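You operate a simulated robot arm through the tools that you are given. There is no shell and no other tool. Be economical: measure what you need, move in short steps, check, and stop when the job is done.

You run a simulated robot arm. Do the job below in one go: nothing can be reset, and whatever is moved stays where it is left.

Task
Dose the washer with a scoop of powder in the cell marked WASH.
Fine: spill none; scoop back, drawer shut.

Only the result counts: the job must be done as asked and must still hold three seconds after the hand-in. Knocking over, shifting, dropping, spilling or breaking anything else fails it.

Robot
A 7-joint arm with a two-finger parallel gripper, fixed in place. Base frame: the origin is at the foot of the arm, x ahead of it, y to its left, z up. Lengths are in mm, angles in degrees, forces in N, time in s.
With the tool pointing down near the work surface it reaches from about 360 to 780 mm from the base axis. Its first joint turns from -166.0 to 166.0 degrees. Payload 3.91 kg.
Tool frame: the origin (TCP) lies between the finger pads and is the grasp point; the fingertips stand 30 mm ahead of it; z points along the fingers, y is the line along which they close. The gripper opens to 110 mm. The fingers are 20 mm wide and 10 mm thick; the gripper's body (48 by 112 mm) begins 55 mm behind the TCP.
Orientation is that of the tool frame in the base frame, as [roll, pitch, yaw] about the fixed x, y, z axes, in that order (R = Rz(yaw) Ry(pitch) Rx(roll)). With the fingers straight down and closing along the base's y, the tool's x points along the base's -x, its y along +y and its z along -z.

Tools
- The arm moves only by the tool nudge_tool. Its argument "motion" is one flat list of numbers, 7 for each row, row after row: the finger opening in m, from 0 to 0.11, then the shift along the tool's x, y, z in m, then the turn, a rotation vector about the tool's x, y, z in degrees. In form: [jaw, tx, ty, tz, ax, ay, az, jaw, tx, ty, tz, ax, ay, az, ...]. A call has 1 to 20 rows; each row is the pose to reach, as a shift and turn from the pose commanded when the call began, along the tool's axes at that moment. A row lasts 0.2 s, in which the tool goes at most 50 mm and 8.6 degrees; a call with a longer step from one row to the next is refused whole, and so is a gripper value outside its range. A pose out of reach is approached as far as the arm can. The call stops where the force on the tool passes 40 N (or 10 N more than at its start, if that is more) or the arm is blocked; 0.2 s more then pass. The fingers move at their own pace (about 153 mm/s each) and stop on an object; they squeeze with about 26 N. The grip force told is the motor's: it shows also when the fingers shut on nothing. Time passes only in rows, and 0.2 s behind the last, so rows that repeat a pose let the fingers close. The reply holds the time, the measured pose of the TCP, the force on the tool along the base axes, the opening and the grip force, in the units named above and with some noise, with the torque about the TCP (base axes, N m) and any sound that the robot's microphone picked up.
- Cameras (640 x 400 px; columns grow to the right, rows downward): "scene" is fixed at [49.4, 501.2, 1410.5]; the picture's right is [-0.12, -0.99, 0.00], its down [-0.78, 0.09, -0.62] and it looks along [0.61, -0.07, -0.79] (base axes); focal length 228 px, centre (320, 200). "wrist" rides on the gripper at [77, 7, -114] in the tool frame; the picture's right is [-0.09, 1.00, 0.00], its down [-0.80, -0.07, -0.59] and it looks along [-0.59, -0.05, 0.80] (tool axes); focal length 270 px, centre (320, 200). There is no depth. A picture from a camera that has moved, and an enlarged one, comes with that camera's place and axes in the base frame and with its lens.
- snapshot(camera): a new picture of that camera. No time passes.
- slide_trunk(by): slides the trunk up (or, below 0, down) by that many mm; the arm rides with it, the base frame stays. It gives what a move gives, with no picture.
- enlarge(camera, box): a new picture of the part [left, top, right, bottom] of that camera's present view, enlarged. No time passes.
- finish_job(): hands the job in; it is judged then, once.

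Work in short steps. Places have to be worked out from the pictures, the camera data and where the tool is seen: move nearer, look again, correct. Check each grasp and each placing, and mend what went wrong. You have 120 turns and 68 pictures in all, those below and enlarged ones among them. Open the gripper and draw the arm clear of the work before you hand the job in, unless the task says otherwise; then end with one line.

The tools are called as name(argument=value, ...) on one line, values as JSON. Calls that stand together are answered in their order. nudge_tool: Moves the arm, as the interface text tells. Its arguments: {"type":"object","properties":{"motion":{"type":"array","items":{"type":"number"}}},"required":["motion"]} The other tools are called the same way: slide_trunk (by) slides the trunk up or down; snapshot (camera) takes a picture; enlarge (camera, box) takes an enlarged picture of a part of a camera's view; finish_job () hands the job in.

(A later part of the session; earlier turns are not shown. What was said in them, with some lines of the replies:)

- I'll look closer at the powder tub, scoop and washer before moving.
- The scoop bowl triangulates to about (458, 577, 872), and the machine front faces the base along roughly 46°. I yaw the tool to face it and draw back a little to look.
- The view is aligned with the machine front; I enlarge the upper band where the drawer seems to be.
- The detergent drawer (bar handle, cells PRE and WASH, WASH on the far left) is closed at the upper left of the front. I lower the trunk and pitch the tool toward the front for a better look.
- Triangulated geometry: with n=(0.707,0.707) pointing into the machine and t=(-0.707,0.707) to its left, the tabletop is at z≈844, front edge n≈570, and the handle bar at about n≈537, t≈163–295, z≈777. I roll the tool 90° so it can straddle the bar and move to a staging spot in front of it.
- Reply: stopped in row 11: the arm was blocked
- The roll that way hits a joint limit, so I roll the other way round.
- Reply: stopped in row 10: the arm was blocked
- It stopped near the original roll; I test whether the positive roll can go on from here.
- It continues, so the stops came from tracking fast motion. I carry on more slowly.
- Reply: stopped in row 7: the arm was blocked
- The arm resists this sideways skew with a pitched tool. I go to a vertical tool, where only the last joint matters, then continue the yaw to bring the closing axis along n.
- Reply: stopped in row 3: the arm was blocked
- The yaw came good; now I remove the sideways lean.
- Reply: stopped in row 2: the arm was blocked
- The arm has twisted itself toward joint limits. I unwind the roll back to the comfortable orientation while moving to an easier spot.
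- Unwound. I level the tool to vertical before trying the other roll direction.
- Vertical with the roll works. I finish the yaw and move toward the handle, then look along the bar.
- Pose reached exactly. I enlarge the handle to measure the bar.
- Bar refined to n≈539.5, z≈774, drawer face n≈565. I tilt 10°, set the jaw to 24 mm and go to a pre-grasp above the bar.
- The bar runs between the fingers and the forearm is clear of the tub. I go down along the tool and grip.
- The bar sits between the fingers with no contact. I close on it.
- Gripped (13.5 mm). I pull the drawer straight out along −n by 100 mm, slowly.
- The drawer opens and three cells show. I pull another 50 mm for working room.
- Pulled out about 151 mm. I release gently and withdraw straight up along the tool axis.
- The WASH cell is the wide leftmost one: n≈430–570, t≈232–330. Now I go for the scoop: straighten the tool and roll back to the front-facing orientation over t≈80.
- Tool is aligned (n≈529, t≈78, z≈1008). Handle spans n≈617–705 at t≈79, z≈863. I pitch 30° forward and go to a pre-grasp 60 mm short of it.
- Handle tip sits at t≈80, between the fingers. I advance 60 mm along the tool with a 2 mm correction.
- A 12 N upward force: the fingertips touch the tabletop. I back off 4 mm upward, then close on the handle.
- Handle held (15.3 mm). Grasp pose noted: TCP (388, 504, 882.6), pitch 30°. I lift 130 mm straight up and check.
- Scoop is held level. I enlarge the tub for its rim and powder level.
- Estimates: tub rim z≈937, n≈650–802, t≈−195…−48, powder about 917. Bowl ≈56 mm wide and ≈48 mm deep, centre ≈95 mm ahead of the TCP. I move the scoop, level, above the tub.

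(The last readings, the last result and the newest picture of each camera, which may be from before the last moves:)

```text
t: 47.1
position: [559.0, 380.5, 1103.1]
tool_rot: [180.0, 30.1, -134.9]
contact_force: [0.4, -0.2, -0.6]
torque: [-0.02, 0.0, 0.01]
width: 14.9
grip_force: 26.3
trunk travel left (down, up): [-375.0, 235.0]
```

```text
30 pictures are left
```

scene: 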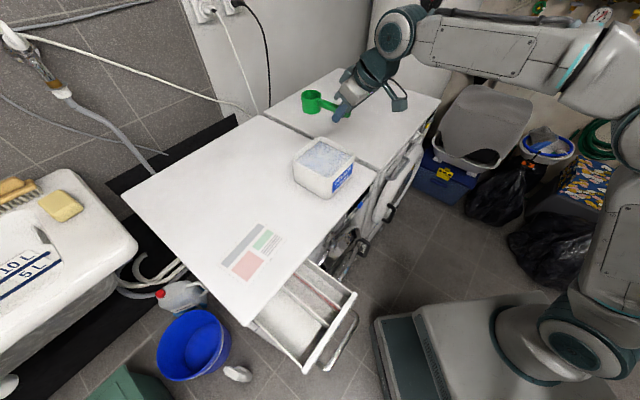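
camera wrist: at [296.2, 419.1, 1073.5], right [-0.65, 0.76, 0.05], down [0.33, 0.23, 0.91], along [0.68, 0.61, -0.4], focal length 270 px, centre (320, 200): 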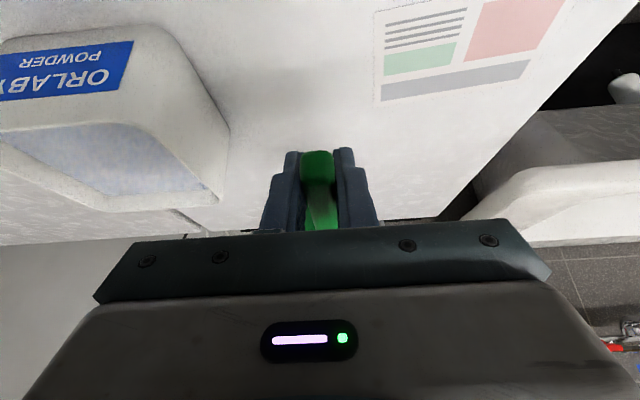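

Good view of both scoop and tub; I enlarge to refine the bowl offset and the tub.

enlarge(camera="scene", box=[275, 70, 395, 200])

```text
3.08 times, centred on (335, 135) of scene
camera zoom: at [49.4, 501.2, 1410.5], right [-0.12, -0.99, 0.0], down [-0.78, 0.09, -0.62], along [0.61, -0.07, -0.79], focal length 701 px, centre (274, 400)
```

zoom: 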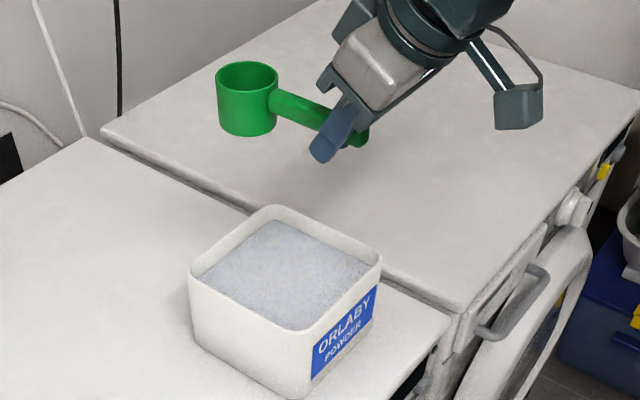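

Refined: bowl rim centre ≈(+101, +8) from TCP, handle horizontal, bottom −34; tub interior conservatively n≈656–778, t≈−172…−53. I tilt the empty scoop 60° nose-down in the air above the tub to test reach.

nudge_tool(motion=[0.0, 0, 0.002, 0, 0, 6, 0, 0.0, 0, 0.004, 0, 0, 12, 0, 0.0, 0, 0.006, 0, 0, 18, 0, 0.0, 0, 0.008, 0, 0, 24, 0, 0.0, 0, 0.01, 0, 0, 30, 0, 0.0, 0, 0.01, 0, 0, 36, 0, 0.0, 0, 0.01, 0, 0, 42, 0, 0.0, 0, 0.01, 0, 0, 48, 0, 0.0, 0, 0.01, 0, 0, 54, 0, 0.0, 0, 0.01, 0, 0, 60, 0, 0.0, 0, 0.01, 0, 0, 60, 0])

enlarge(camera="scene", box=[275, 70, 395, 200])

```text
t: 49.5
position: [528.4, 360.5, 1086.2]
tool_rot: [179.9, -11.5, -135.0]
contact_force: [-0.2, -0.4, -0.5]
torque: [-0.07, 0.02, 0.02]
width: 15.4
grip_force: 26.0
out of reach, approached as far as the arm can: row 6, 7, 8, 9, 10, 11
trunk travel left (down, up): [-375.0, 235.0]
```

```text
3.08 times, centred on (335, 135) of scene
camera zoom: at [49.4, 501.2, 1410.5], right [-0.12, -0.99, 0.0], down [-0.78, 0.09, -0.62], along [0.61, -0.07, -0.79], focal length 701 px, centre (274, 400)
```

zoom: 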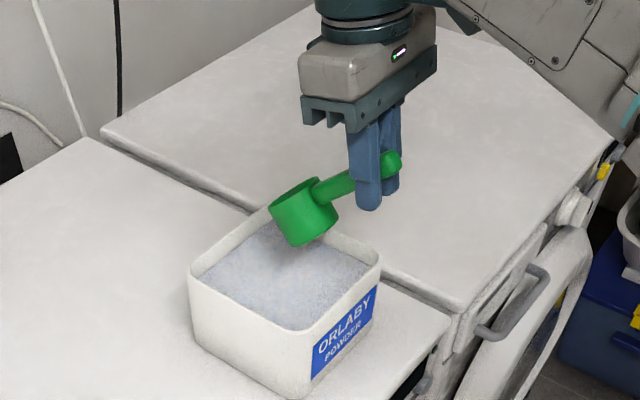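

Reach is limiting (only 41° of tilt at this height, extended). The arm sank toward a lower shoulder, so I raise the trunk 120 mm, then come down with the arm.

slide_trunk(by=120)

nudge_tool(motion=[0.0, 0, 0, 0.02, 0, 0, 0, 0.0, 0, 0, 0.04, 0, 0, 0, 0.0, 0, 0, 0.06, 0, 0, 0, 0.0, 0, 0, 0.08, 0, 0, 0, 0.0, 0, 0, 0.09, 0, 0, 0, 0.0, 0, 0, 0.09, 0, 0, 0])

```text
t: 51.0
position: [527.7, 359.4, 1206.6]
tool_rot: [179.9, -11.5, -135.0]
contact_force: [0.5, -0.5, -0.7]
torque: [-0.04, 0.01, -0.04]
width: 15.1
grip_force: 26.0
trunk travel left (down, up): [-495.0, 115.0]
```

```text
t: 52.4
position: [515.4, 347.3, 1117.6]
tool_rot: [179.9, -11.4, -135.1]
contact_force: [-0.7, -0.4, 0.7]
torque: [-0.02, 0.01, 0.01]
width: 15.1
grip_force: 25.6
trunk travel left (down, up): [-495.0, 115.0]
```

Now I test the full 60° tilt at n≈662, z≈1090.

nudge_tool(motion=[0.0, -0.015, 0, 0.005, 0, 4, 0, 0.0, -0.03, 0, 0.01, 0, 9, 0, 0.0, -0.045, 0, 0.015, 0, 14, 0, 0.0, -0.0566, 0, 0.017, 0, 18.5, 0, 0.0, -0.0566, 0, 0.017, 0, 18.5, 0])

```text
t: 53.6
position: [523.3, 366.7, 1089.3]
tool_rot: [179.9, -26.4, -134.9]
contact_force: [0.5, -0.4, -1.2]
torque: [0.0, 0.01, -0.03]
width: 15.5
grip_force: 26.2
out of reach, approached as far as the arm can: row 3, 4, 5
trunk travel left (down, up): [-495.0, 115.0]
```

Better (56° at n≈629). I raise the trunk the rest of the way and come down with the arm.

slide_trunk(by=110)

nudge_tool(motion=[0.0, 0.008, 0, 0.018, 0, 0, 0, 0.0, 0.016, 0, 0.036, 0, 0, 0, 0.0, 0.024, 0, 0.054, 0, 0, 0, 0.0, 0.032, 0, 0.072, 0, 0, 0, 0.0, 0.04, 0, 0.09, 0, 0, 0, 0.0, 0.049, 0, 0.1, 0, 0, 0, 0.0, 0.049, 0, 0.1, 0, 0, 0])

```text
t: 55.0
position: [523.6, 366.7, 1199.9]
tool_rot: [179.9, -26.3, -134.9]
contact_force: [0.2, 0.6, -1.1]
torque: [-0.01, 0.0, 0.04]
width: 15.1
grip_force: 26.2
trunk travel left (down, up): [-605.0, 5.0]
```

```text
t: 56.6
position: [460.8, 304.7, 1133.3]
tool_rot: [179.9, -26.3, -135.0]
contact_force: [0.2, -0.5, -0.7]
torque: [0.01, -0.02, -0.02]
width: 15.3
grip_force: 26.1
trunk travel left (down, up): [-605.0, 5.0]
```

I overshot backward on one axis sign; now I go forward first at height, then down, to n≈664, z≈1050 with 60° tilt.

nudge_tool(motion=[0.0, -0.0276, -0.002, -0.0136, 0, 1, 0, 0.0, -0.0551, -0.003, -0.0272, 0, 2, 0, 0.0, -0.0827, -0.004, -0.041, 0, 3, 0, 0.0, -0.1102, -0.005, -0.0545, 0, 3.7, 0, 0.0, -0.119, -0.005, -0.036, 0, 3.7, 0, 0.0, -0.128, -0.005, -0.018, 0, 3.7, 0, 0.0, -0.138, -0.005, 0.001, 0, 3.7, 0, 0.0, -0.147, -0.005, 0.0199, 0, 3.7, 0, 0.0, -0.147, -0.005, 0.0199, 0, 3.7, 0])

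enlarge(camera="scene", box=[275, 70, 395, 200])

```text
t: 58.6
position: [551.5, 387.0, 1049.4]
tool_rot: [179.9, -29.9, -135.0]
contact_force: [0.0, -0.5, -0.2]
torque: [0.01, 0.04, -0.01]
width: 15.5
grip_force: 25.8
out of reach, approached as far as the arm can: row 4, 5, 6
trunk travel left (down, up): [-605.0, 5.0]
```

```text
3.08 times, centred on (335, 135) of scene
camera zoom: at [49.4, 501.2, 1410.5], right [-0.12, -0.99, 0.0], down [-0.78, 0.09, -0.62], along [0.61, -0.07, -0.79], focal length 701 px, centre (274, 400)
```

zoom: 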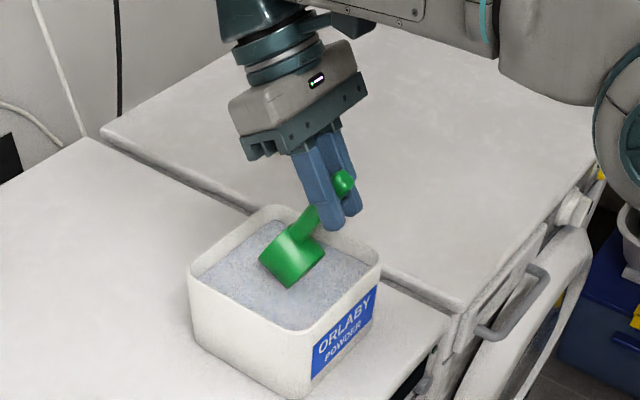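

Reached with 60° tilt, and the picture matches my bowl model within a pixel or two. I plunge 55 mm straight down slowly.

nudge_tool(motion=[0.0, -0.004, 0, 0.0069, 0, 0, 0, 0.0, -0.008, 0, 0.0139, 0, 0, 0, 0.0, -0.012, 0, 0.0208, 0, 0, 0, 0.0, -0.016, 0, 0.0277, 0, 0, 0, 0.0, -0.02, 0, 0.0346, 0, 0, 0, 0.0, -0.024, 0, 0.0416, 0, 0, 0, 0.0, -0.0275, 0, 0.0476, 0, 0, 0, 0.0, -0.0275, 0, 0.0476, 0, 0, 0])

enlarge(camera="scene", box=[275, 70, 395, 200])

```text
t: 60.4
position: [551.2, 388.4, 995.2]
tool_rot: [179.9, -29.9, -134.9]
contact_force: [0.0, -0.4, -1.3]
torque: [0.02, 0.01, -0.01]
width: 15.5
grip_force: 26.1
trunk travel left (down, up): [-605.0, 5.0]
```

```text
3.08 times, centred on (335, 135) of scene
camera zoom: at [49.4, 501.2, 1410.5], right [-0.12, -0.99, 0.0], down [-0.78, 0.09, -0.62], along [0.61, -0.07, -0.79], focal length 701 px, centre (274, 400)
```

zoom: 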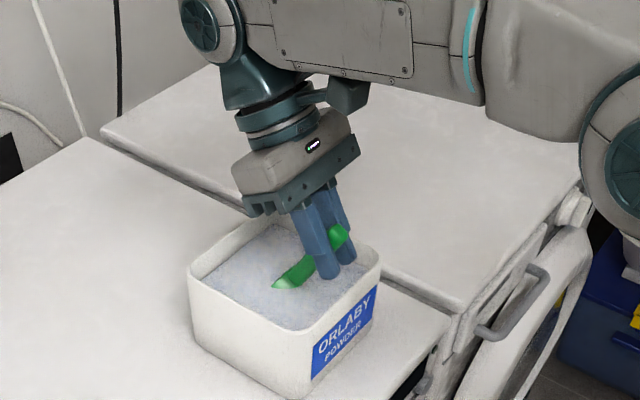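

No resistance; the bowl is submerged. Now I sweep 32 mm forward, rotate up to 25° tilt while the lip stays in the powder, then lift 70 mm.

nudge_tool(motion=[0.0, -0.0074, 0, -0.0031, 0, 0, 0, 0.0, -0.0149, 0, -0.0063, 0, 0, 0, 0.0, -0.0223, 0, -0.0094, 0, 0, 0, 0.0, -0.0292, 0, -0.0134, 0, 0, 0, 0.0, -0.0229, 0, -0.0063, 0, -5, 0, 0.0, -0.0176, 0, 0.0014, 0, -10, 0, 0.0, -0.0129, 0, 0.0087, 0, -15, 0, 0.0, -0.0075, 0, 0.013, 0, -20, 0, 0.0, -0.002, 0, 0.0162, 0, -25, 0, 0.0, 0.0054, 0, 0.0147, 0, -30, 0, 0.0, 0.0142, 0, 0.0082, 0, -35, 0, 0.0, 0.0192, 0, -0.0005, 0, -35, 0, 0.0, 0.0242, 0, -0.0091, 0, -35, 0, 0.0, 0.0292, 0, -0.018, 0, -35, 0, 0.0, 0.0342, 0, -0.0264, 0, -35, 0, 0.0, 0.0442, 0, -0.0438, 0, -35, 0, 0.0, 0.0492, 0, -0.0524, 0, -35, 0, 0.0, 0.0492, 0, -0.0524, 0, -35, 0])

enlarge(camera="scene", box=[275, 70, 395, 200])

```text
t: 64.2
position: [538.3, 377.3, 1064.1]
tool_rot: [179.9, 5.0, -135.0]
contact_force: [0.8, -0.6, -1.4]
torque: [-0.04, 0.07, 0.0]
width: 15.3
grip_force: 26.2
out of reach, approached as far as the arm can: row 2, 3, 4
trunk travel left (down, up): [-605.0, 5.0]
```

```text
3.08 times, centred on (335, 135) of scene
camera zoom: at [49.4, 501.2, 1410.5], right [-0.12, -0.99, 0.0], down [-0.78, 0.09, -0.62], along [0.61, -0.07, -0.79], focal length 701 px, centre (274, 400)
```

zoom: 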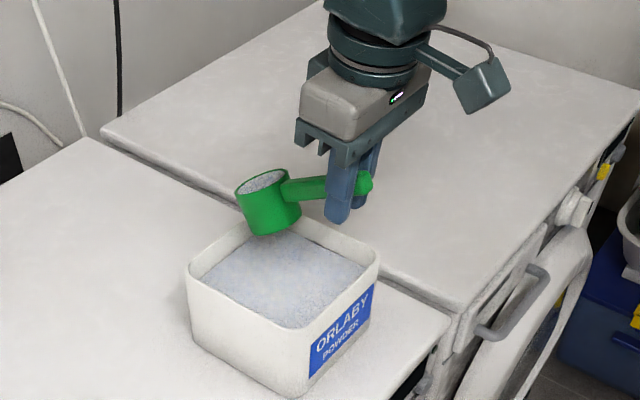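

The bowl comes out filled. I level it above the tub and look closely.

nudge_tool(motion=[0.0, 0, 0, 0, 0, -4, 0, 0.0, 0, 0, 0, 0, -8, 0, 0.0, 0, 0, 0, 0, -12, 0, 0.0, 0, 0, 0, 0, -16, 0, 0.0, 0, 0, 0, 0, -20, 0, 0.0, 0, 0, 0, 0, -25, 0, 0.0, 0, 0, 0, 0, -25, 0])

enlarge(camera="scene", box=[295, 70, 375, 130])

```text
t: 65.8
position: [539.1, 376.4, 1064.3]
tool_rot: [179.9, 30.1, -135.0]
contact_force: [0.2, 0.8, -0.6]
torque: [-0.05, 0.04, -0.04]
width: 15.3
grip_force: 25.9
trunk travel left (down, up): [-605.0, 5.0]
```

```text
6.67 times, centred on (335, 100) of scene
camera zoom: at [49.4, 501.2, 1410.5], right [-0.12, -0.99, 0.0], down [-0.78, 0.09, -0.62], along [0.61, -0.07, -0.79], focal length 1519 px, centre (220, 867)
```

zoom: 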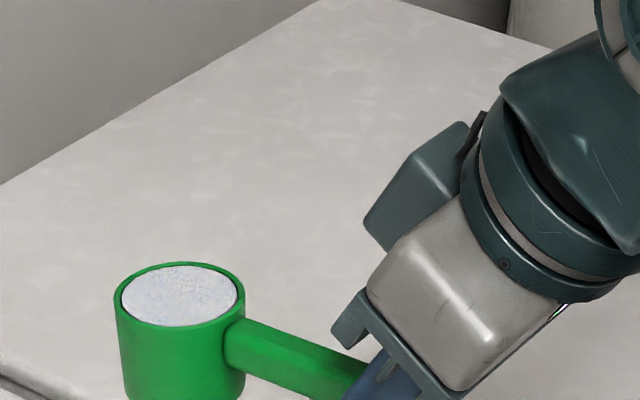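

The bowl is filled level with its rim. I carry it level to above the WASH cell, turning 20° toward radial on the way.

nudge_tool(motion=[0.0, 0.006, 0.009, -0.0016, -0.25, 0, -0.433, 0.0, 0.017, 0.0255, -0.0046, -0.72, 0, -1.25, 0.0, 0.031, 0.046, -0.0083, -1.3, 0, -2.25, 0.0, 0.045, 0.067, -0.012, -1.9, 0, -3.29, 0.0, 0.059, 0.0876, -0.0157, -2.48, 0, -4.3, 0.0, 0.073, 0.1084, -0.0195, -3.07, 0, -5.32, 0.0, 0.087, 0.129, -0.0232, -3.66, 0, -6.34, 0.0, 0.101, 0.15, -0.0269, -4.25, 0, -7.36, 0.0, 0.115, 0.1707, -0.0307, -4.84, 0, -8.38, 0.0, 0.129, 0.1915, -0.0344, -5.43, 0, -9.4, 0.0, 0.143, 0.2123, -0.0381, -6.02, 0, -10.42, 0.0, 0.157, 0.233, -0.0419, -6.6, 0, -11.43, 0.0, 0.171, 0.254, -0.0456, -7.2, 0, -12.45, 0.0, 0.185, 0.2747, -0.0493, -7.78, 0, -13.47, 0.0, 0.199, 0.2954, -0.0531, -8.37, 0, -14.5, 0.0, 0.213, 0.3162, -0.0568, -8.96, 0, -15.5, 0.0, 0.227, 0.337, -0.0605, -9.55, 0, -16.53, 0.0, 0.234, 0.3474, -0.0624, -9.85, 0, -17.04, 0.0, 0.2377, 0.3529, -0.0634, -10, 0, -17.3, 0.0, 0.2377, 0.3529, -0.0634, -10, 0, -17.3])

snapshot(camera="scene")

```text
t: 70.0
position: [121.5, 457.8, 1000.1]
tool_rot: [179.9, 30.0, -115.0]
contact_force: [-1.3, -0.2, -1.0]
torque: [-0.09, 0.03, 0.0]
width: 15.5
grip_force: 25.9
trunk travel left (down, up): [-605.0, 5.0]
```

```text
23 pictures are left
```

scene: 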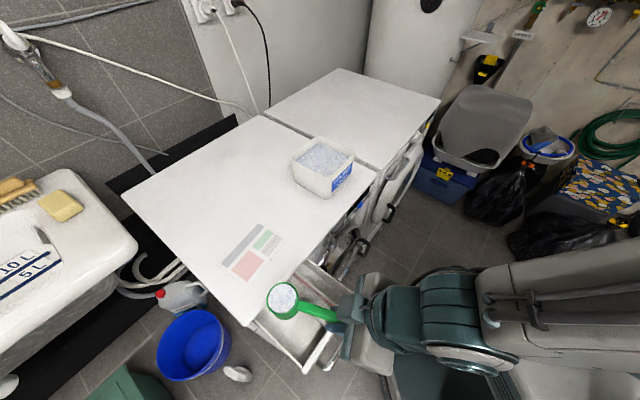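

Full scoop is over the drawer. I lower 95 mm and check the bowl position relative to the WASH cell.

nudge_tool(motion=[0.0, 0.005, 0, 0.0087, 0, 0, 0, 0.0, 0.015, 0, 0.026, 0, 0, 0, 0.0, 0.025, 0, 0.0433, 0, 0, 0, 0.0, 0.035, 0, 0.0606, 0, 0, 0, 0.0, 0.043, 0, 0.0745, 0, 0, 0, 0.0, 0.0475, 0, 0.0823, 0, 0, 0, 0.0, 0.0475, 0, 0.0823, 0, 0, 0])

enlarge(camera="scene", box=[230, 240, 370, 380])

```text
t: 71.6
position: [121.7, 458.1, 905.9]
tool_rot: [179.8, 30.1, -115.0]
contact_force: [-0.9, 0.3, -1.5]
torque: [-0.06, 0.03, 0.0]
width: 15.4
grip_force: 25.9
trunk travel left (down, up): [-605.0, 5.0]
```

```text
2.86 times, centred on (300, 310) of scene
camera zoom: at [49.4, 501.2, 1410.5], right [-0.12, -0.99, 0.0], down [-0.78, 0.09, -0.62], along [0.61, -0.07, -0.79], focal length 651 px, centre (377, -114)
```

zoom: 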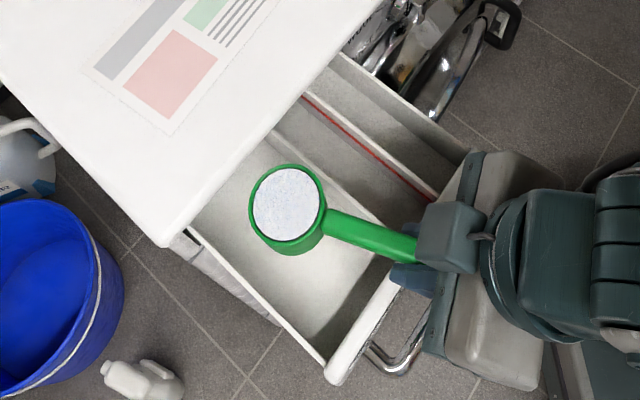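

The bowl is centred over the WASH cell (n≈501, t≈279). I start pouring: tilt to 60° while keeping the lip over the cell and low.

nudge_tool(motion=[0.0, -0.0035, 0, -0.0075, 0, 5, 0, 0.0, -0.007, 0, -0.0149, 0, 10, 0, 0.0, -0.0106, 0, -0.0207, 0, 15, 0, 0.0, -0.0141, 0, -0.0265, 0, 20, 0, 0.0, -0.0171, 0, -0.0295, 0, 25, 0, 0.0, -0.0201, 0, -0.0325, 0, 30, 0, 0.0, -0.0226, 0, -0.035, 0, 35, 0, 0.0, -0.025, 0, -0.0375, 0, 40, 0, 0.0, -0.0276, 0, -0.0383, 0, 45, 0, 0.0, -0.0302, 0, -0.0391, 0, 50, 0, 0.0, -0.0352, 0, -0.0403, 0, 55, 0, 0.0, -0.0401, 0, -0.0415, 0, 60, 0, 0.0, -0.0401, 0, -0.0415, 0, 60, 0, 0.0, -0.0401, 0, -0.0415, 0, 60, 0])

enlarge(camera="scene", box=[230, 240, 370, 380])

```text
t: 74.6
position: [127.8, 470.8, 961.7]
tool_rot: [179.9, -30.0, -115.0]
contact_force: [-0.9, -0.2, -0.4]
torque: [-0.02, 0.05, 0.0]
width: 15.0
grip_force: 25.7
trunk travel left (down, up): [-605.0, 5.0]
```

```text
2.86 times, centred on (300, 310) of scene
camera zoom: at [49.4, 501.2, 1410.5], right [-0.12, -0.99, 0.0], down [-0.78, 0.09, -0.62], along [0.61, -0.07, -0.79], focal length 651 px, centre (377, -114)
```

zoom: 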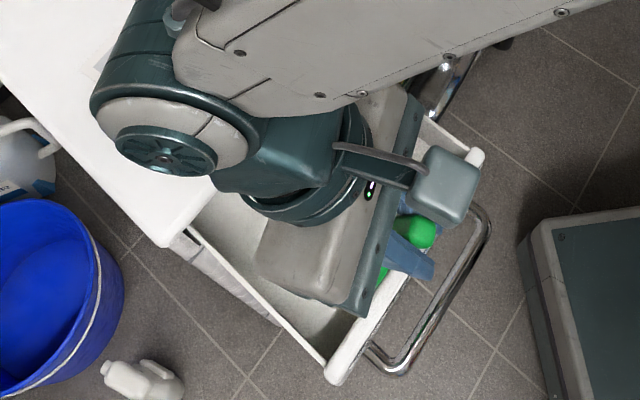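

Tracking exactly. I continue the tilt to 90° with the lip held over the cell.

nudge_tool(motion=[0.0, -0.0025, 0, -0.007, 0, 5, 0, 0.0, -0.005, 0, -0.014, 0, 10, 0, 0.0, -0.0074, 0, -0.0211, 0, 15, 0, 0.0, -0.015, 0, -0.028, 0, 20, 0, 0.0, -0.023, 0, -0.035, 0, 25, 0, 0.0, -0.0311, 0, -0.0422, 0, 30, 0, 0.0, -0.0311, 0, -0.0422, 0, 30, 0, 0.0, -0.0311, 0, -0.0422, 0, 30, 0])

snapshot(camera="wrist")

```text
t: 76.4
position: [146.3, 509.1, 981.6]
tool_rot: [179.9, -57.5, -114.9]
contact_force: [0.4, 0.3, -0.2]
torque: [-0.02, 0.0, 0.0]
width: 15.2
grip_force: 26.3
out of reach, approached as far as the arm can: row 6, 7, 8
trunk travel left (down, up): [-605.0, 5.0]
```

```text
20 pictures are left
camera wrist: at [163.2, 561.2, 1107.6], right [-0.88, 0.46, -0.07], down [0.46, 0.81, -0.36], along [-0.11, -0.35, -0.93], focal length 270 px, centre (320, 200)
```

wrist: 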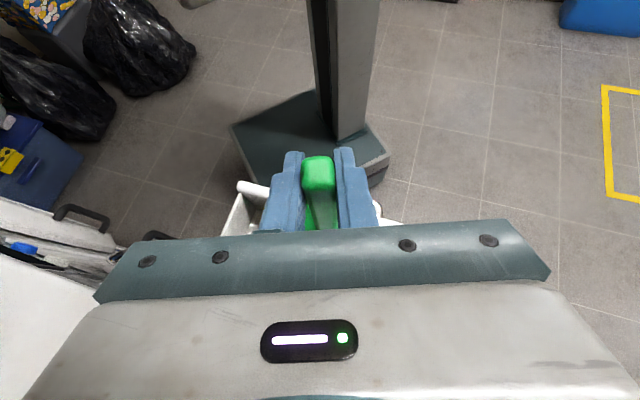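

Tilt reached ~87°, where a wrist limit begins. I check how much has fallen.

enlarge(camera="scene", box=[230, 240, 370, 380])

```text
2.86 times, centred on (300, 310) of scene
camera zoom: at [49.4, 501.2, 1410.5], right [-0.12, -0.99, 0.0], down [-0.78, 0.09, -0.62], along [0.61, -0.07, -0.79], focal length 651 px, centre (377, -114)
```

zoom: 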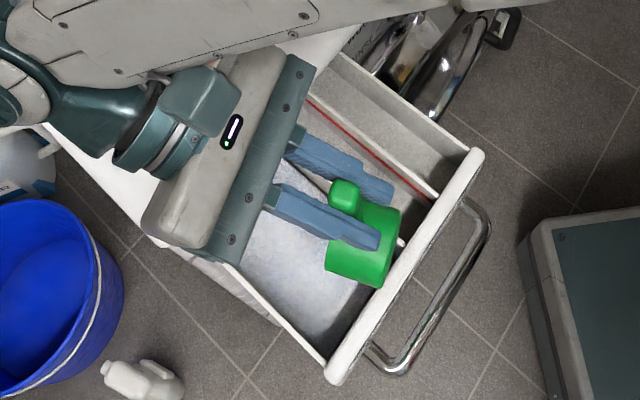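

Powder is in the WASH cell. To tip further past the wrist limit, I swing the hand about the vertical by −50° with the lip staying over the cell's centre.

nudge_tool(motion=[0.0, -0.0013, 0.0024, -0.002, -4.22, 0, 2.69, 0.0, -0.0026, 0.0047, -0.0041, -8.44, 0, 5.38, 0.0, -0.0039, 0.007, -0.0062, -12.66, 0, 8.07, 0.0, -0.0052, 0.0094, -0.0082, -16.88, 0, 10.76, 0.0, -0.0065, 0.0117, -0.0103, -21.1, 0, 13.45, 0.0, -0.0078, 0.014, -0.0123, -25.3, 0, 16.1, 0.0, -0.0092, 0.0165, -0.0144, -29.5, 0, 18.8, 0.0, -0.0105, 0.0188, -0.0164, -33.8, 0, 21.5, 0.0, -0.0118, 0.021, -0.0185, -38, 0, 24.2, 0.0, -0.0131, 0.0235, -0.0205, -42.2, 0, 26.9, 0.0, -0.0131, 0.0235, -0.0205, -42.2, 0, 26.9])

```text
t: 78.8
position: [135.8, 542.5, 979.2]
tool_rot: [-176.3, -59.1, -168.2]
contact_force: [0.8, 0.1, 0.0]
torque: [0.0, 0.01, 0.0]
width: 15.4
grip_force: 25.7
trunk travel left (down, up): [-605.0, 5.0]
```

Swing succeeded. I tip on by another 30°.

nudge_tool(motion=[0.0, -0.0028, 0, -0.0047, 0, 5, 0, 0.0, -0.0057, 0, -0.0094, 0, 10, 0, 0.0, -0.0085, 0, -0.0142, 0, 15, 0, 0.0, -0.0113, 0, -0.0189, 0, 20, 0, 0.0, -0.0142, 0, -0.0236, 0, 25, 0, 0.0, -0.017, 0, -0.0283, 0, 30, 0, 0.0, -0.017, 0, -0.0283, 0, 30, 0, 0.0, -0.017, 0, -0.0283, 0, 30, 0])

enlarge(camera="scene", box=[230, 240, 370, 380])

```text
t: 80.6
position: [169.3, 549.8, 980.9]
tool_rot: [-114.7, -88.0, 129.7]
contact_force: [-0.4, 0.1, -0.6]
torque: [0.01, 0.0, -0.02]
width: 15.3
grip_force: 26.0
trunk travel left (down, up): [-605.0, 5.0]
```

```text
2.86 times, centred on (300, 310) of scene
camera zoom: at [49.4, 501.2, 1410.5], right [-0.12, -0.99, 0.0], down [-0.78, 0.09, -0.62], along [0.61, -0.07, -0.79], focal length 651 px, centre (377, -114)
```

zoom: 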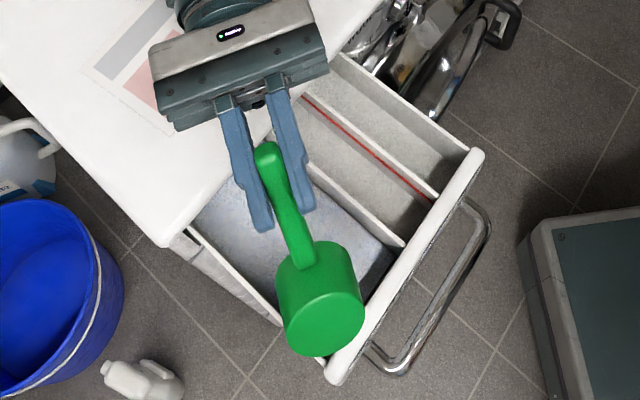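

Tipped to ~118° with the mouth facing down over the cell. I hold about a second, then reverse the tilt.

nudge_tool(motion=[0.0, 0, 0, 0, 0, 0, 0, 0.0, 0, 0, 0, 0, 0, 0, 0.0, 0, 0, 0, 0, 0, 0, 0.0, 0, 0, 0, 0, 0, 0, 0.0, 0.004, 0, 0.0055, 0, -5, 0, 0.0, 0.008, 0, 0.011, 0, -10, 0, 0.0, 0.012, 0, 0.0165, 0, -15, 0, 0.0, 0.016, 0, 0.022, 0, -20, 0, 0.0, 0.018, 0, 0.0275, 0, -25, 0, 0.0, 0.02, 0, 0.033, 0, -30, 0, 0.0, 0.02, 0, 0.033, 0, -30, 0])

```text
t: 83.0
position: [135.5, 541.5, 999.5]
tool_rot: [-176.4, -59.0, -168.1]
contact_force: [-0.7, -0.4, -0.7]
torque: [0.0, 0.02, 0.0]
width: 15.4
grip_force: 25.9
trunk travel left (down, up): [-605.0, 5.0]
```

Now I swing back +50° about the vertical.

nudge_tool(motion=[0.0, -0.0002, -0.0034, -0.0004, 4.29, -0.16, -2.57, 0.0, -0.0004, -0.0067, -0.0007, 8.58, -0.32, -5.14, 0.0, -0.0007, -0.01, -0.001, 12.87, -0.48, -7.71, 0.0, -0.0009, -0.0134, -0.0014, 17.16, -0.64, -10.3, 0.0, -0.0011, -0.0168, -0.0018, 21.45, -0.8, -12.85, 0.0, -0.0013, -0.02, -0.0022, 25.7, -0.96, -15.4, 0.0, -0.0015, -0.0235, -0.0025, 30, -1.1, -18, 0.0, -0.0018, -0.027, -0.0029, 34.3, -1.28, -20.6, 0.0, -0.002, -0.03, -0.0032, 38.6, -1.44, -23.1, 0.0, -0.0022, -0.0336, -0.0036, 42.9, -1.6, -25.7, 0.0, -0.0022, -0.0336, -0.0036, 42.9, -1.6, -25.7])

```text
t: 85.4
position: [145.4, 513.7, 999.8]
tool_rot: [-176.5, -59.1, -122.9]
contact_force: [1.7, 1.0, -0.4]
torque: [0.02, 0.02, 0.0]
width: 15.5
grip_force: 25.5
out of reach, approached as far as the arm can: row 10, 11
trunk travel left (down, up): [-605.0, 5.0]
```

Now I bring the scoop back to level and look inside it and the cell.

nudge_tool(motion=[0.0, 0.002, -0.0005, 0.002, 0, -5, 0, 0.0, 0.004, -0.001, 0.005, 0, -10, 0, 0.0, 0.006, -0.0015, 0.007, 0, -15, 0, 0.0, 0.009, -0.002, 0.01, 0, -20, 0, 0.0, 0.011, -0.003, 0.013, 0, -25, 0, 0.0, 0.013, -0.0035, 0.015, 0, -30, 0, 0.0, 0.015, -0.004, 0.018, 0, -35, 0, 0.0, 0.0175, -0.0045, 0.02, 0, -40, 0, 0.0, 0.02, -0.005, 0.023, 0, -45, 0, 0.0, 0.022, -0.0055, 0.026, 0, -50, 0, 0.0, 0.024, -0.006, 0.028, 0, -55, 0, 0.0, 0.026, -0.0065, 0.031, 0, -60, 0, 0.0, 0.0285, -0.007, 0.033, 0, -65, 0, 0.0, 0.031, -0.008, 0.036, 0, -70, 0, 0.0, 0.033, -0.0085, 0.039, 0, -75, 0, 0.0, 0.035, -0.009, 0.041, 0, -80, 0, 0.0, 0.037, -0.0095, 0.044, 0, -85, 0, 0.0, 0.0395, -0.01, 0.0462, 0, -89, 0, 0.0, 0.0395, -0.01, 0.0462, 0, -89, 0])

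snapshot(camera="scene")

enlarge(camera="scene", box=[230, 240, 370, 380])

```text
t: 89.4
position: [190.0, 448.6, 1028.8]
tool_rot: [179.2, 31.4, -129.1]
contact_force: [-0.5, 0.7, 0.1]
torque: [-0.04, -0.01, 0.0]
width: 15.6
grip_force: 25.9
trunk travel left (down, up): [-605.0, 5.0]
stopped in row 19: the arm was blocked; the commanded pose is now the measured one
```

```text
17 pictures are left
```

scene: 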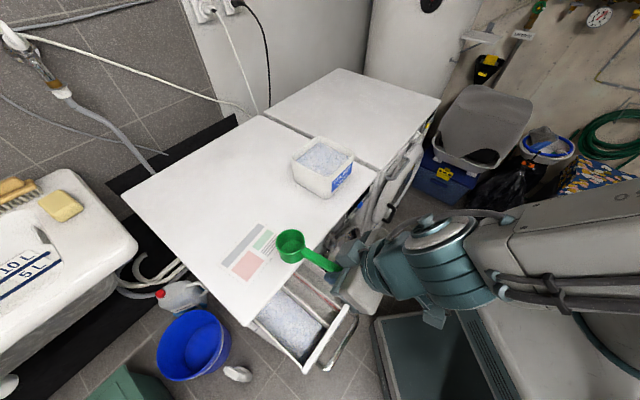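

```text
2.86 times, centred on (300, 310) of scene
camera zoom: at [49.4, 501.2, 1410.5], right [-0.12, -0.99, 0.0], down [-0.78, 0.09, -0.62], along [0.61, -0.07, -0.79], focal length 651 px, centre (377, -114)
```

zoom: 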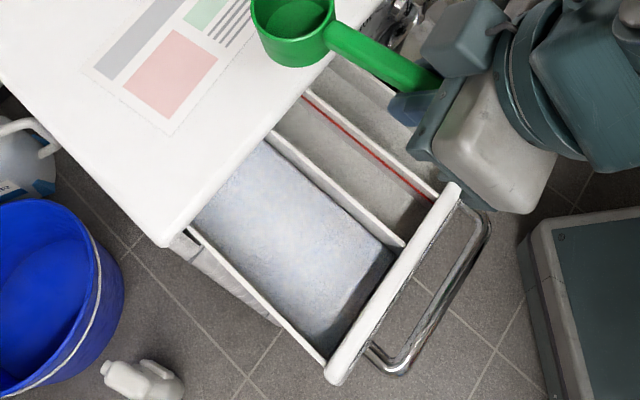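

Powder lies only in the WASH cell, nothing on the floor, and the scoop looks empty. I carry the scoop back above its original spot with its original orientation.

nudge_tool(motion=[0.0, -0.0124, -0.0132, 0.0154, 0.43, 0.15, 0.55, 0.0, -0.0249, -0.0264, 0.0308, 0.87, 0.31, 1.1, 0.0, -0.0373, -0.0397, 0.0462, 1.3, 0.47, 1.67, 0.0, -0.0498, -0.0529, 0.0616, 1.73, 0.62, 2.2, 0.0, -0.0622, -0.0661, 0.077, 2.17, 0.78, 2.8, 0.0, -0.0747, -0.0793, 0.0925, 2.6, 0.93, 3.3, 0.0, -0.0871, -0.0926, 0.1079, 3.03, 1.09, 3.9, 0.0, -0.0996, -0.1058, 0.1233, 3.47, 1.24, 4.4, 0.0, -0.112, -0.119, 0.1387, 3.9, 1.4, 5.0, 0.0, -0.112, -0.119, 0.1387, 3.9, 1.4, 5.0])

enlarge(camera="scene", box=[240, 160, 340, 235])

```text
t: 91.6
position: [385.0, 509.0, 967.1]
tool_rot: [-179.9, 30.0, -134.6]
contact_force: [-0.5, -0.8, -0.3]
torque: [-0.06, 0.07, 0.03]
width: 15.1
grip_force: 25.8
trunk travel left (down, up): [-605.0, 5.0]
```

```text
5.33 times, centred on (290, 198) of scene
camera zoom: at [49.4, 501.2, 1410.5], right [-0.12, -0.99, 0.0], down [-0.78, 0.09, -0.62], along [0.61, -0.07, -0.79], focal length 1215 px, centre (480, 213)
```

zoom: 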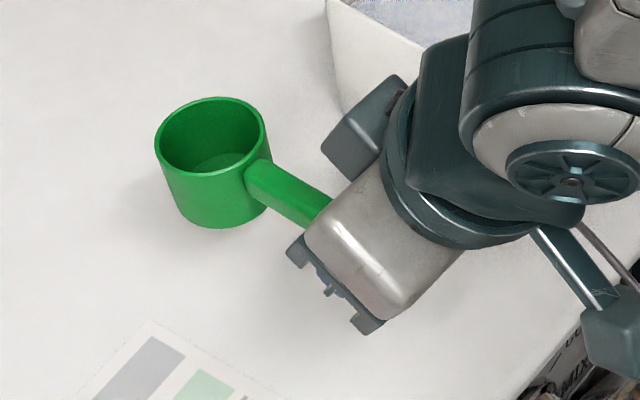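

Scoop is empty and nearly over its spot (6 mm off in t, corrected now). I lower it to the table.

nudge_tool(motion=[0.0, 0.009, -0.002, 0.015, 0.1, 0, 0.1, 0.0, 0.018, -0.004, 0.03, 0.2, 0, 0.35, 0.0, 0.027, -0.006, 0.045, 0.2, 0, 0.35, 0.0, 0.035, -0.006, 0.058, 0.2, 0, 0.35, 0.0, 0.039, -0.006, 0.0648, 0.2, 0, 0.35, 0.0, 0.0405, -0.006, 0.0675, 0.2, 0, 0.35, 0.0, 0.0418, -0.006, 0.07, 0.2, 0, 0.35, 0.0, 0.0418, -0.006, 0.07, 0.2, 0, 0.35])

```text
t: 93.4
position: [388.8, 502.3, 886.6]
tool_rot: [-179.8, 30.0, -134.9]
contact_force: [-1.2, -0.7, 6.0]
torque: [0.6, -0.57, 0.1]
width: 15.3
grip_force: 25.9
trunk travel left (down, up): [-605.0, 5.0]
```

Contact 4 mm early with a pitching torque, so the bowl's front edge touches first (about 2° nose-down). I pitch up 2° and lower the rest.

nudge_tool(motion=[0.0, 0, 0, 0, 0, -1, 0, 0.0, 0, 0, 0, 0, -2, 0, 0.0, 0.0008, 0, 0.0013, 0, -2, 0, 0.0, 0.0015, 0, 0.0026, 0, -2, 0, 0.0, 0.0015, 0, 0.0026, 0, -2, 0])

enlarge(camera="scene", box=[240, 160, 340, 235])

```text
t: 94.6
position: [389.2, 503.3, 882.7]
tool_rot: [-179.8, 32.0, -135.0]
contact_force: [-0.7, -0.2, -0.3]
torque: [-0.02, 0.01, 0.0]
width: 15.4
grip_force: 25.8
trunk travel left (down, up): [-605.0, 5.0]
```

```text
5.33 times, centred on (290, 198) of scene
camera zoom: at [49.4, 501.2, 1410.5], right [-0.12, -0.99, 0.0], down [-0.78, 0.09, -0.62], along [0.61, -0.07, -0.79], focal length 1215 px, centre (480, 213)
```

zoom: 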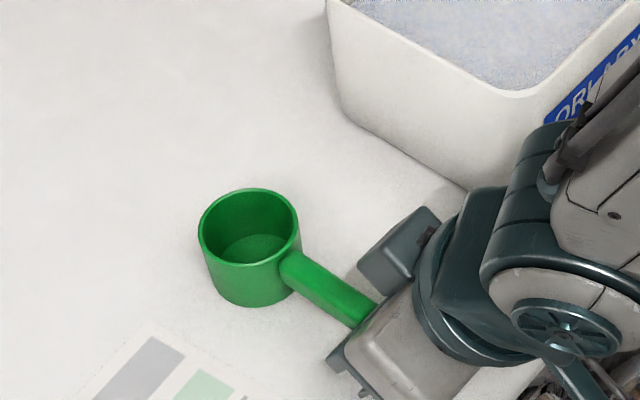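

Back at the grasp height with no force; I lower up to 2 mm more to feel the table.

nudge_tool(motion=[0.0, 0.0005, 0, 0.0008, 0, 0, 0, 0.0, 0.0008, 0, 0.0013, 0, 0, 0, 0.0, 0.0008, 0, 0.0013, 0, 0, 0])

```text
t: 95.4
position: [388.0, 501.7, 881.9]
tool_rot: [-179.9, 32.1, -135.1]
contact_force: [1.5, 1.9, 6.5]
torque: [0.42, -0.39, -0.04]
width: 15.3
grip_force: 25.7
trunk travel left (down, up): [-605.0, 5.0]
```

Contact made. I open and withdraw along the tool axis.

nudge_tool(motion=[0.02, 0, 0, 0, 0, 0, 0, 0.03, 0, 0, 0, 0, 0, 0, 0.05, 0, 0, -0.001, 0, 0, 0, 0.05, 0, 0, -0.015, 0, 0, 0, 0.05, 0, 0, -0.035, 0, 0, 0, 0.05, 0, 0, -0.06, 0, 0, 0, 0.05, 0, 0, -0.1, 0, 0, 0, 0.05, 0, 0, -0.14, 0, 0, 0, 0.05, 0, 0, -0.14, 0, 0, 0])

snapshot(camera="scene")

```text
t: 97.4
position: [335.2, 450.0, 998.2]
tool_rot: [-179.8, 32.0, -135.1]
contact_force: [0.1, -0.2, -0.7]
torque: [-0.01, 0.01, -0.01]
width: 50.0
grip_force: 0.1
trunk travel left (down, up): [-605.0, 5.0]
```

```text
13 pictures are left
```

scene: 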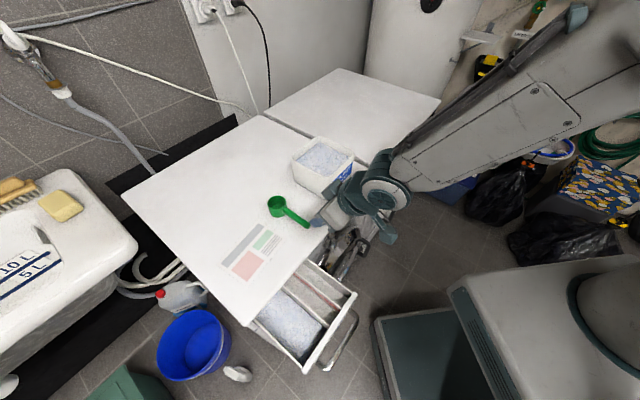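

The scoop is back at its original spot. Now I move, fingers closed, to a staging pose in front of the drawer handle, tool vertical.

nudge_tool(motion=[0.0, 0.018, 0.0148, -0.0116, 0, 3.2, 0, 0.0, 0.0363, 0.0296, -0.0232, 0, 6.4, 0, 0.0, 0.0545, 0.0443, -0.0347, 0, 9.6, 0, 0.0, 0.0726, 0.0591, -0.0463, 0, 12.8, 0, 0.0, 0.0908, 0.0739, -0.0579, 0, 16, 0, 0.0, 0.109, 0.0887, -0.0695, 0, 19.2, 0, 0.0, 0.127, 0.1035, -0.081, 0, 22.4, 0, 0.0, 0.1452, 0.1182, -0.0926, 0, 25.6, 0, 0.0, 0.1634, 0.133, -0.1042, 0, 28.8, 0, 0.0, 0.1815, 0.1478, -0.1158, 0, 32, 0, 0.0, 0.1815, 0.1478, -0.1158, 0, 32, 0])

slide_trunk(by=-100)

snapshot(camera="wrist")

```text
t: 99.8
position: [78.0, 402.1, 1001.3]
tool_rot: [-179.8, -0.1, -135.1]
contact_force: [0.2, -0.4, -0.4]
torque: [-0.02, -0.03, 0.01]
width: 0.0
grip_force: 25.9
trunk travel left (down, up): [-605.0, 5.0]
```

```text
t: 101.2
position: [77.6, 404.4, 901.2]
tool_rot: [-179.7, -0.1, -135.1]
contact_force: [-0.2, 0.1, 0.0]
torque: [0.02, -0.03, 0.03]
width: 0.0
grip_force: 26.3
trunk travel left (down, up): [-505.0, 105.0]
```

```text
12 pictures are left
camera wrist: at [18.8, 353.2, 1015.7], right [-0.64, 0.77, 0.0], down [0.62, 0.52, 0.59], along [0.46, 0.38, -0.8], focal length 270 px, centre (320, 200)
```

wrist: 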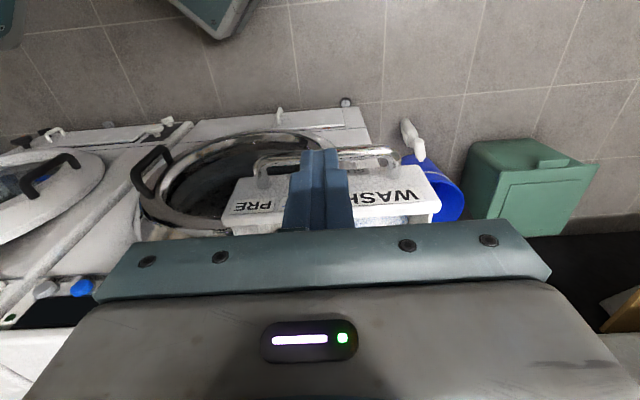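

Aligned in front of the handle, about 30 mm short of it. I lower to bar height.

nudge_tool(motion=[0.0, 0, 0, 0.025, 0, 0, 0, 0.0, 0, 0, 0.05, 0, 0, 0, 0.0, 0, 0, 0.075, 0, 0, 0, 0.0, 0, 0, 0.1, 0, 0, 0, 0.0, 0, 0, 0.11, 0, 0, 0, 0.0, 0, 0, 0.11, 0, 0, 0])

snapshot(camera="wrist")

```text
t: 102.5
position: [78.4, 402.4, 792.3]
tool_rot: [-179.9, -0.1, -135.2]
contact_force: [0.8, 0.2, -0.5]
torque: [-0.01, -0.01, 0.0]
width: 0.0
grip_force: 26.0
trunk travel left (down, up): [-505.0, 105.0]
```

```text
11 pictures are left
camera wrist: at [18.3, 352.4, 905.0], right [-0.64, 0.77, 0.0], down [0.62, 0.52, 0.59], along [0.46, 0.38, -0.8], focal length 270 px, centre (320, 200)
```

wrist: 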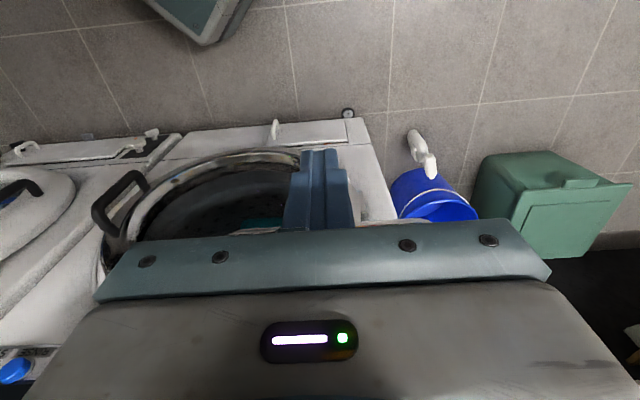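

The bar is hidden behind the palm, as computed. I push straight along +n, 10 mm per row.

nudge_tool(motion=[0.0, -0.01, 0, 0, 0, 0, 0, 0.0, -0.02, 0, 0, 0, 0, 0, 0.0, -0.03, 0, 0, 0, 0, 0, 0.0, -0.04, 0, 0, 0, 0, 0, 0.0, -0.05, 0, 0, 0, 0, 0, 0.0, -0.06, 0, 0, 0, 0, 0, 0.0, -0.07, 0, 0, 0, 0, 0, 0.0, -0.08, 0, 0, 0, 0, 0, 0.0, -0.09, 0, 0, 0, 0, 0, 0.0, -0.1, 0, 0, 0, 0, 0, 0.0, -0.11, 0, 0, 0, 0, 0, 0.0, -0.12, 0, 0, 0, 0, 0, 0.0, -0.13, 0, 0, 0, 0, 0, 0.0, -0.14, 0, 0, 0, 0, 0, 0.0, -0.15, 0, 0, 0, 0, 0, 0.0, -0.16, 0, 0, 0, 0, 0, 0.0, -0.168, 0, 0, 0, 0, 0])

snapshot(camera="scene")

```text
t: 106.2
position: [198.0, 520.9, 791.2]
tool_rot: [-179.8, -0.1, -135.0]
contact_force: [-0.7, -0.2, -0.2]
torque: [-0.01, -0.02, -0.02]
width: 0.0
grip_force: 26.0
trunk travel left (down, up): [-505.0, 105.0]
```

```text
10 pictures are left
```

scene: 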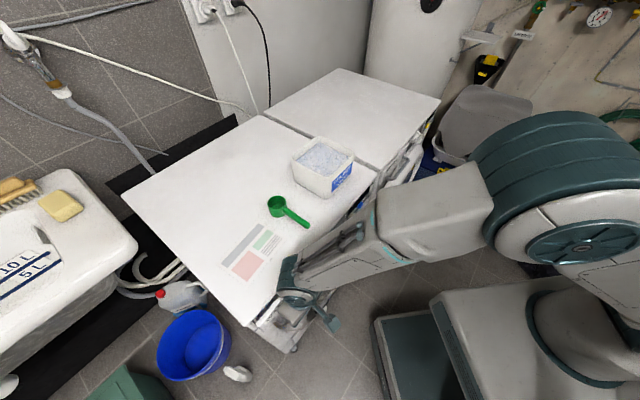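

No resistance and the drawer is sliding in. I push on in 3 mm steps until it seats.

nudge_tool(motion=[0.0, -0.004, 0, 0, 0, 0, 0, 0.0, -0.008, 0, 0, 0, 0, 0, 0.0, -0.011, 0, 0, 0, 0, 0, 0.0, -0.014, 0, 0, 0, 0, 0, 0.0, -0.017, 0, 0, 0, 0, 0, 0.0, -0.019, 0, 0, 0, 0, 0, 0.0, -0.019, 0, 0, 0, 0, 0])

snapshot(camera="wrist")

```text
t: 107.8
position: [206.6, 531.7, 791.9]
tool_rot: [-179.7, -0.5, -135.0]
contact_force: [-19.3, -24.8, 0.4]
torque: [-0.64, 0.04, 0.01]
width: 0.0
grip_force: 26.0
trunk travel left (down, up): [-505.0, 105.0]
```

```text
9 pictures are left
camera wrist: at [147.9, 482.0, 905.8], right [-0.64, 0.77, -0.01], down [0.62, 0.52, 0.59], along [0.45, 0.38, -0.81], focal length 270 px, centre (320, 200)
```

wrist: 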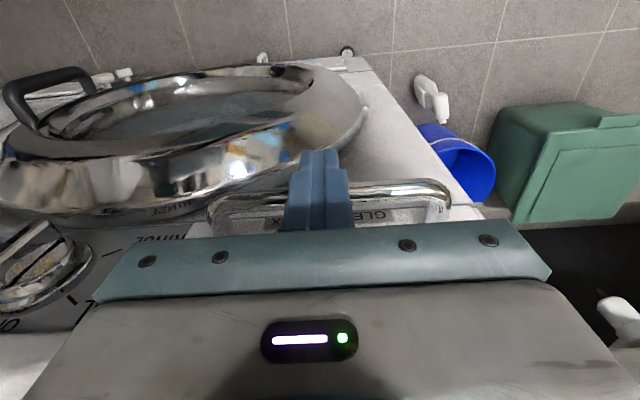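

The drawer seated at n≈522 with 31 N, matching the shut position. I back off and inspect.

nudge_tool(motion=[0.0, 0.02, 0, 0, 0, 0, 0, 0.0, 0.05, 0, 0, 0, 0, 0, 0.0, 0.08, 0, 0, 0, 0, 0, 0.0, 0.11, 0, 0, 0, 0, 0, 0.0, 0.14, 0, -0.02, 0, 0, 0, 0.0, 0.15, 0, -0.06, 0, 0, 0, 0.03, 0.15, 0, -0.1, 0, 0, 0, 0.06, 0.15, 0, -0.14, 0, 0, 0, 0.06, 0.15, 0, -0.18, 0, 0, 0, 0.06, 0.15, 0, -0.18, 0, 0, 0])

snapshot(camera="wrist")

snapshot(camera="scene")

```text
t: 110.0
position: [104.2, 429.4, 972.8]
tool_rot: [-179.8, -0.1, -135.1]
contact_force: [0.9, 0.4, 0.0]
torque: [-0.02, -0.02, 0.01]
width: 60.0
grip_force: 0.0
trunk travel left (down, up): [-505.0, 105.0]
```

```text
8 pictures are left
camera wrist: at [44.2, 380.0, 1085.3], right [-0.64, 0.77, 0.0], down [0.62, 0.52, 0.59], along [0.46, 0.38, -0.8], focal length 270 px, centre (320, 200)
```

wrist: 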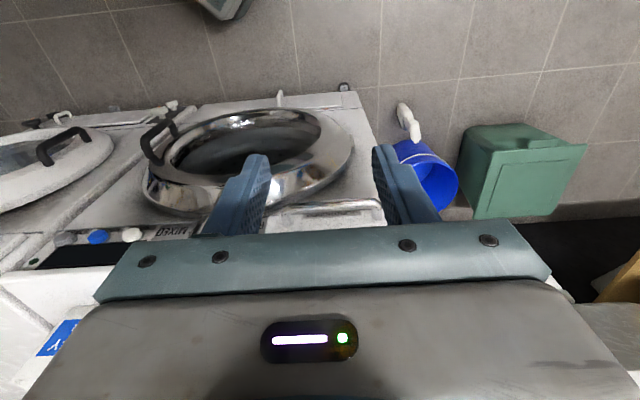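

```text
7 pictures are left
```

scene: 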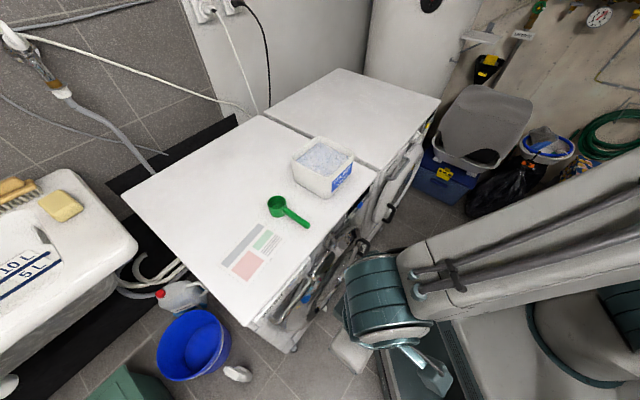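

Drawer is shut, scoop in place. One last close look at the tabletop for spills and at the drawer front.

enlarge(camera="scene", box=[220, 120, 420, 245])

enlarge(camera="scene", box=[220, 230, 360, 370])

```text
3.20 times, centred on (320, 182) of scene
camera zoom: at [49.4, 501.2, 1410.5], right [-0.12, -0.99, 0.0], down [-0.78, 0.09, -0.62], along [0.61, -0.07, -0.79], focal length 729 px, centre (320, 256)
```

zoom: 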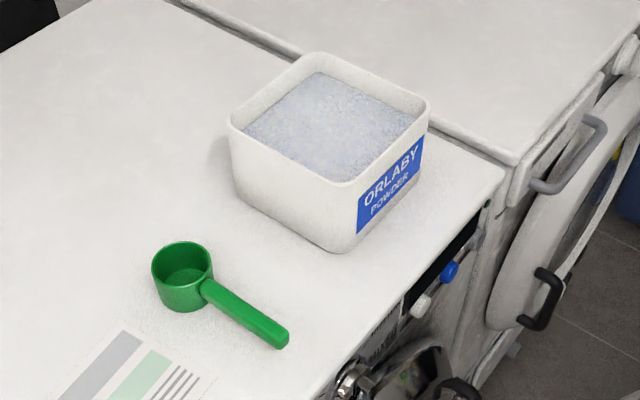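

```text
2.86 times, centred on (290, 300) of scene
camera zoom: at [49.4, 501.2, 1410.5], right [-0.12, -0.99, 0.0], down [-0.78, 0.09, -0.62], along [0.61, -0.07, -0.79], focal length 651 px, centre (406, -86)
```

zoom: 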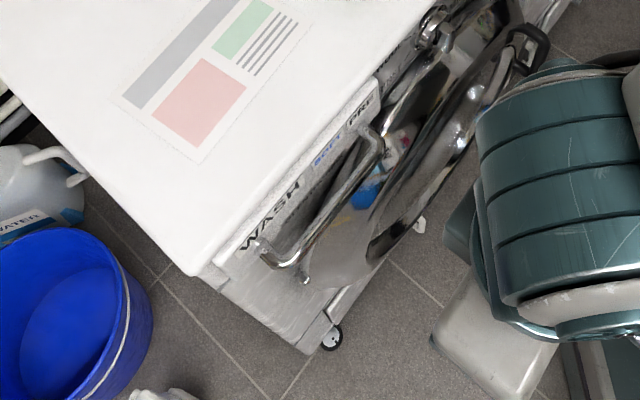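

No spill anywhere, scoop and tub stand where they were, drawer shut, arm clear with the gripper open: I hand in.

finish_job()

```text
The job is handed in.
```

I poured one level scoop of powder into the WASH cell, put the scoop back where it was (within about 2 mm), and shut the drawer; the last pictures show no spill.
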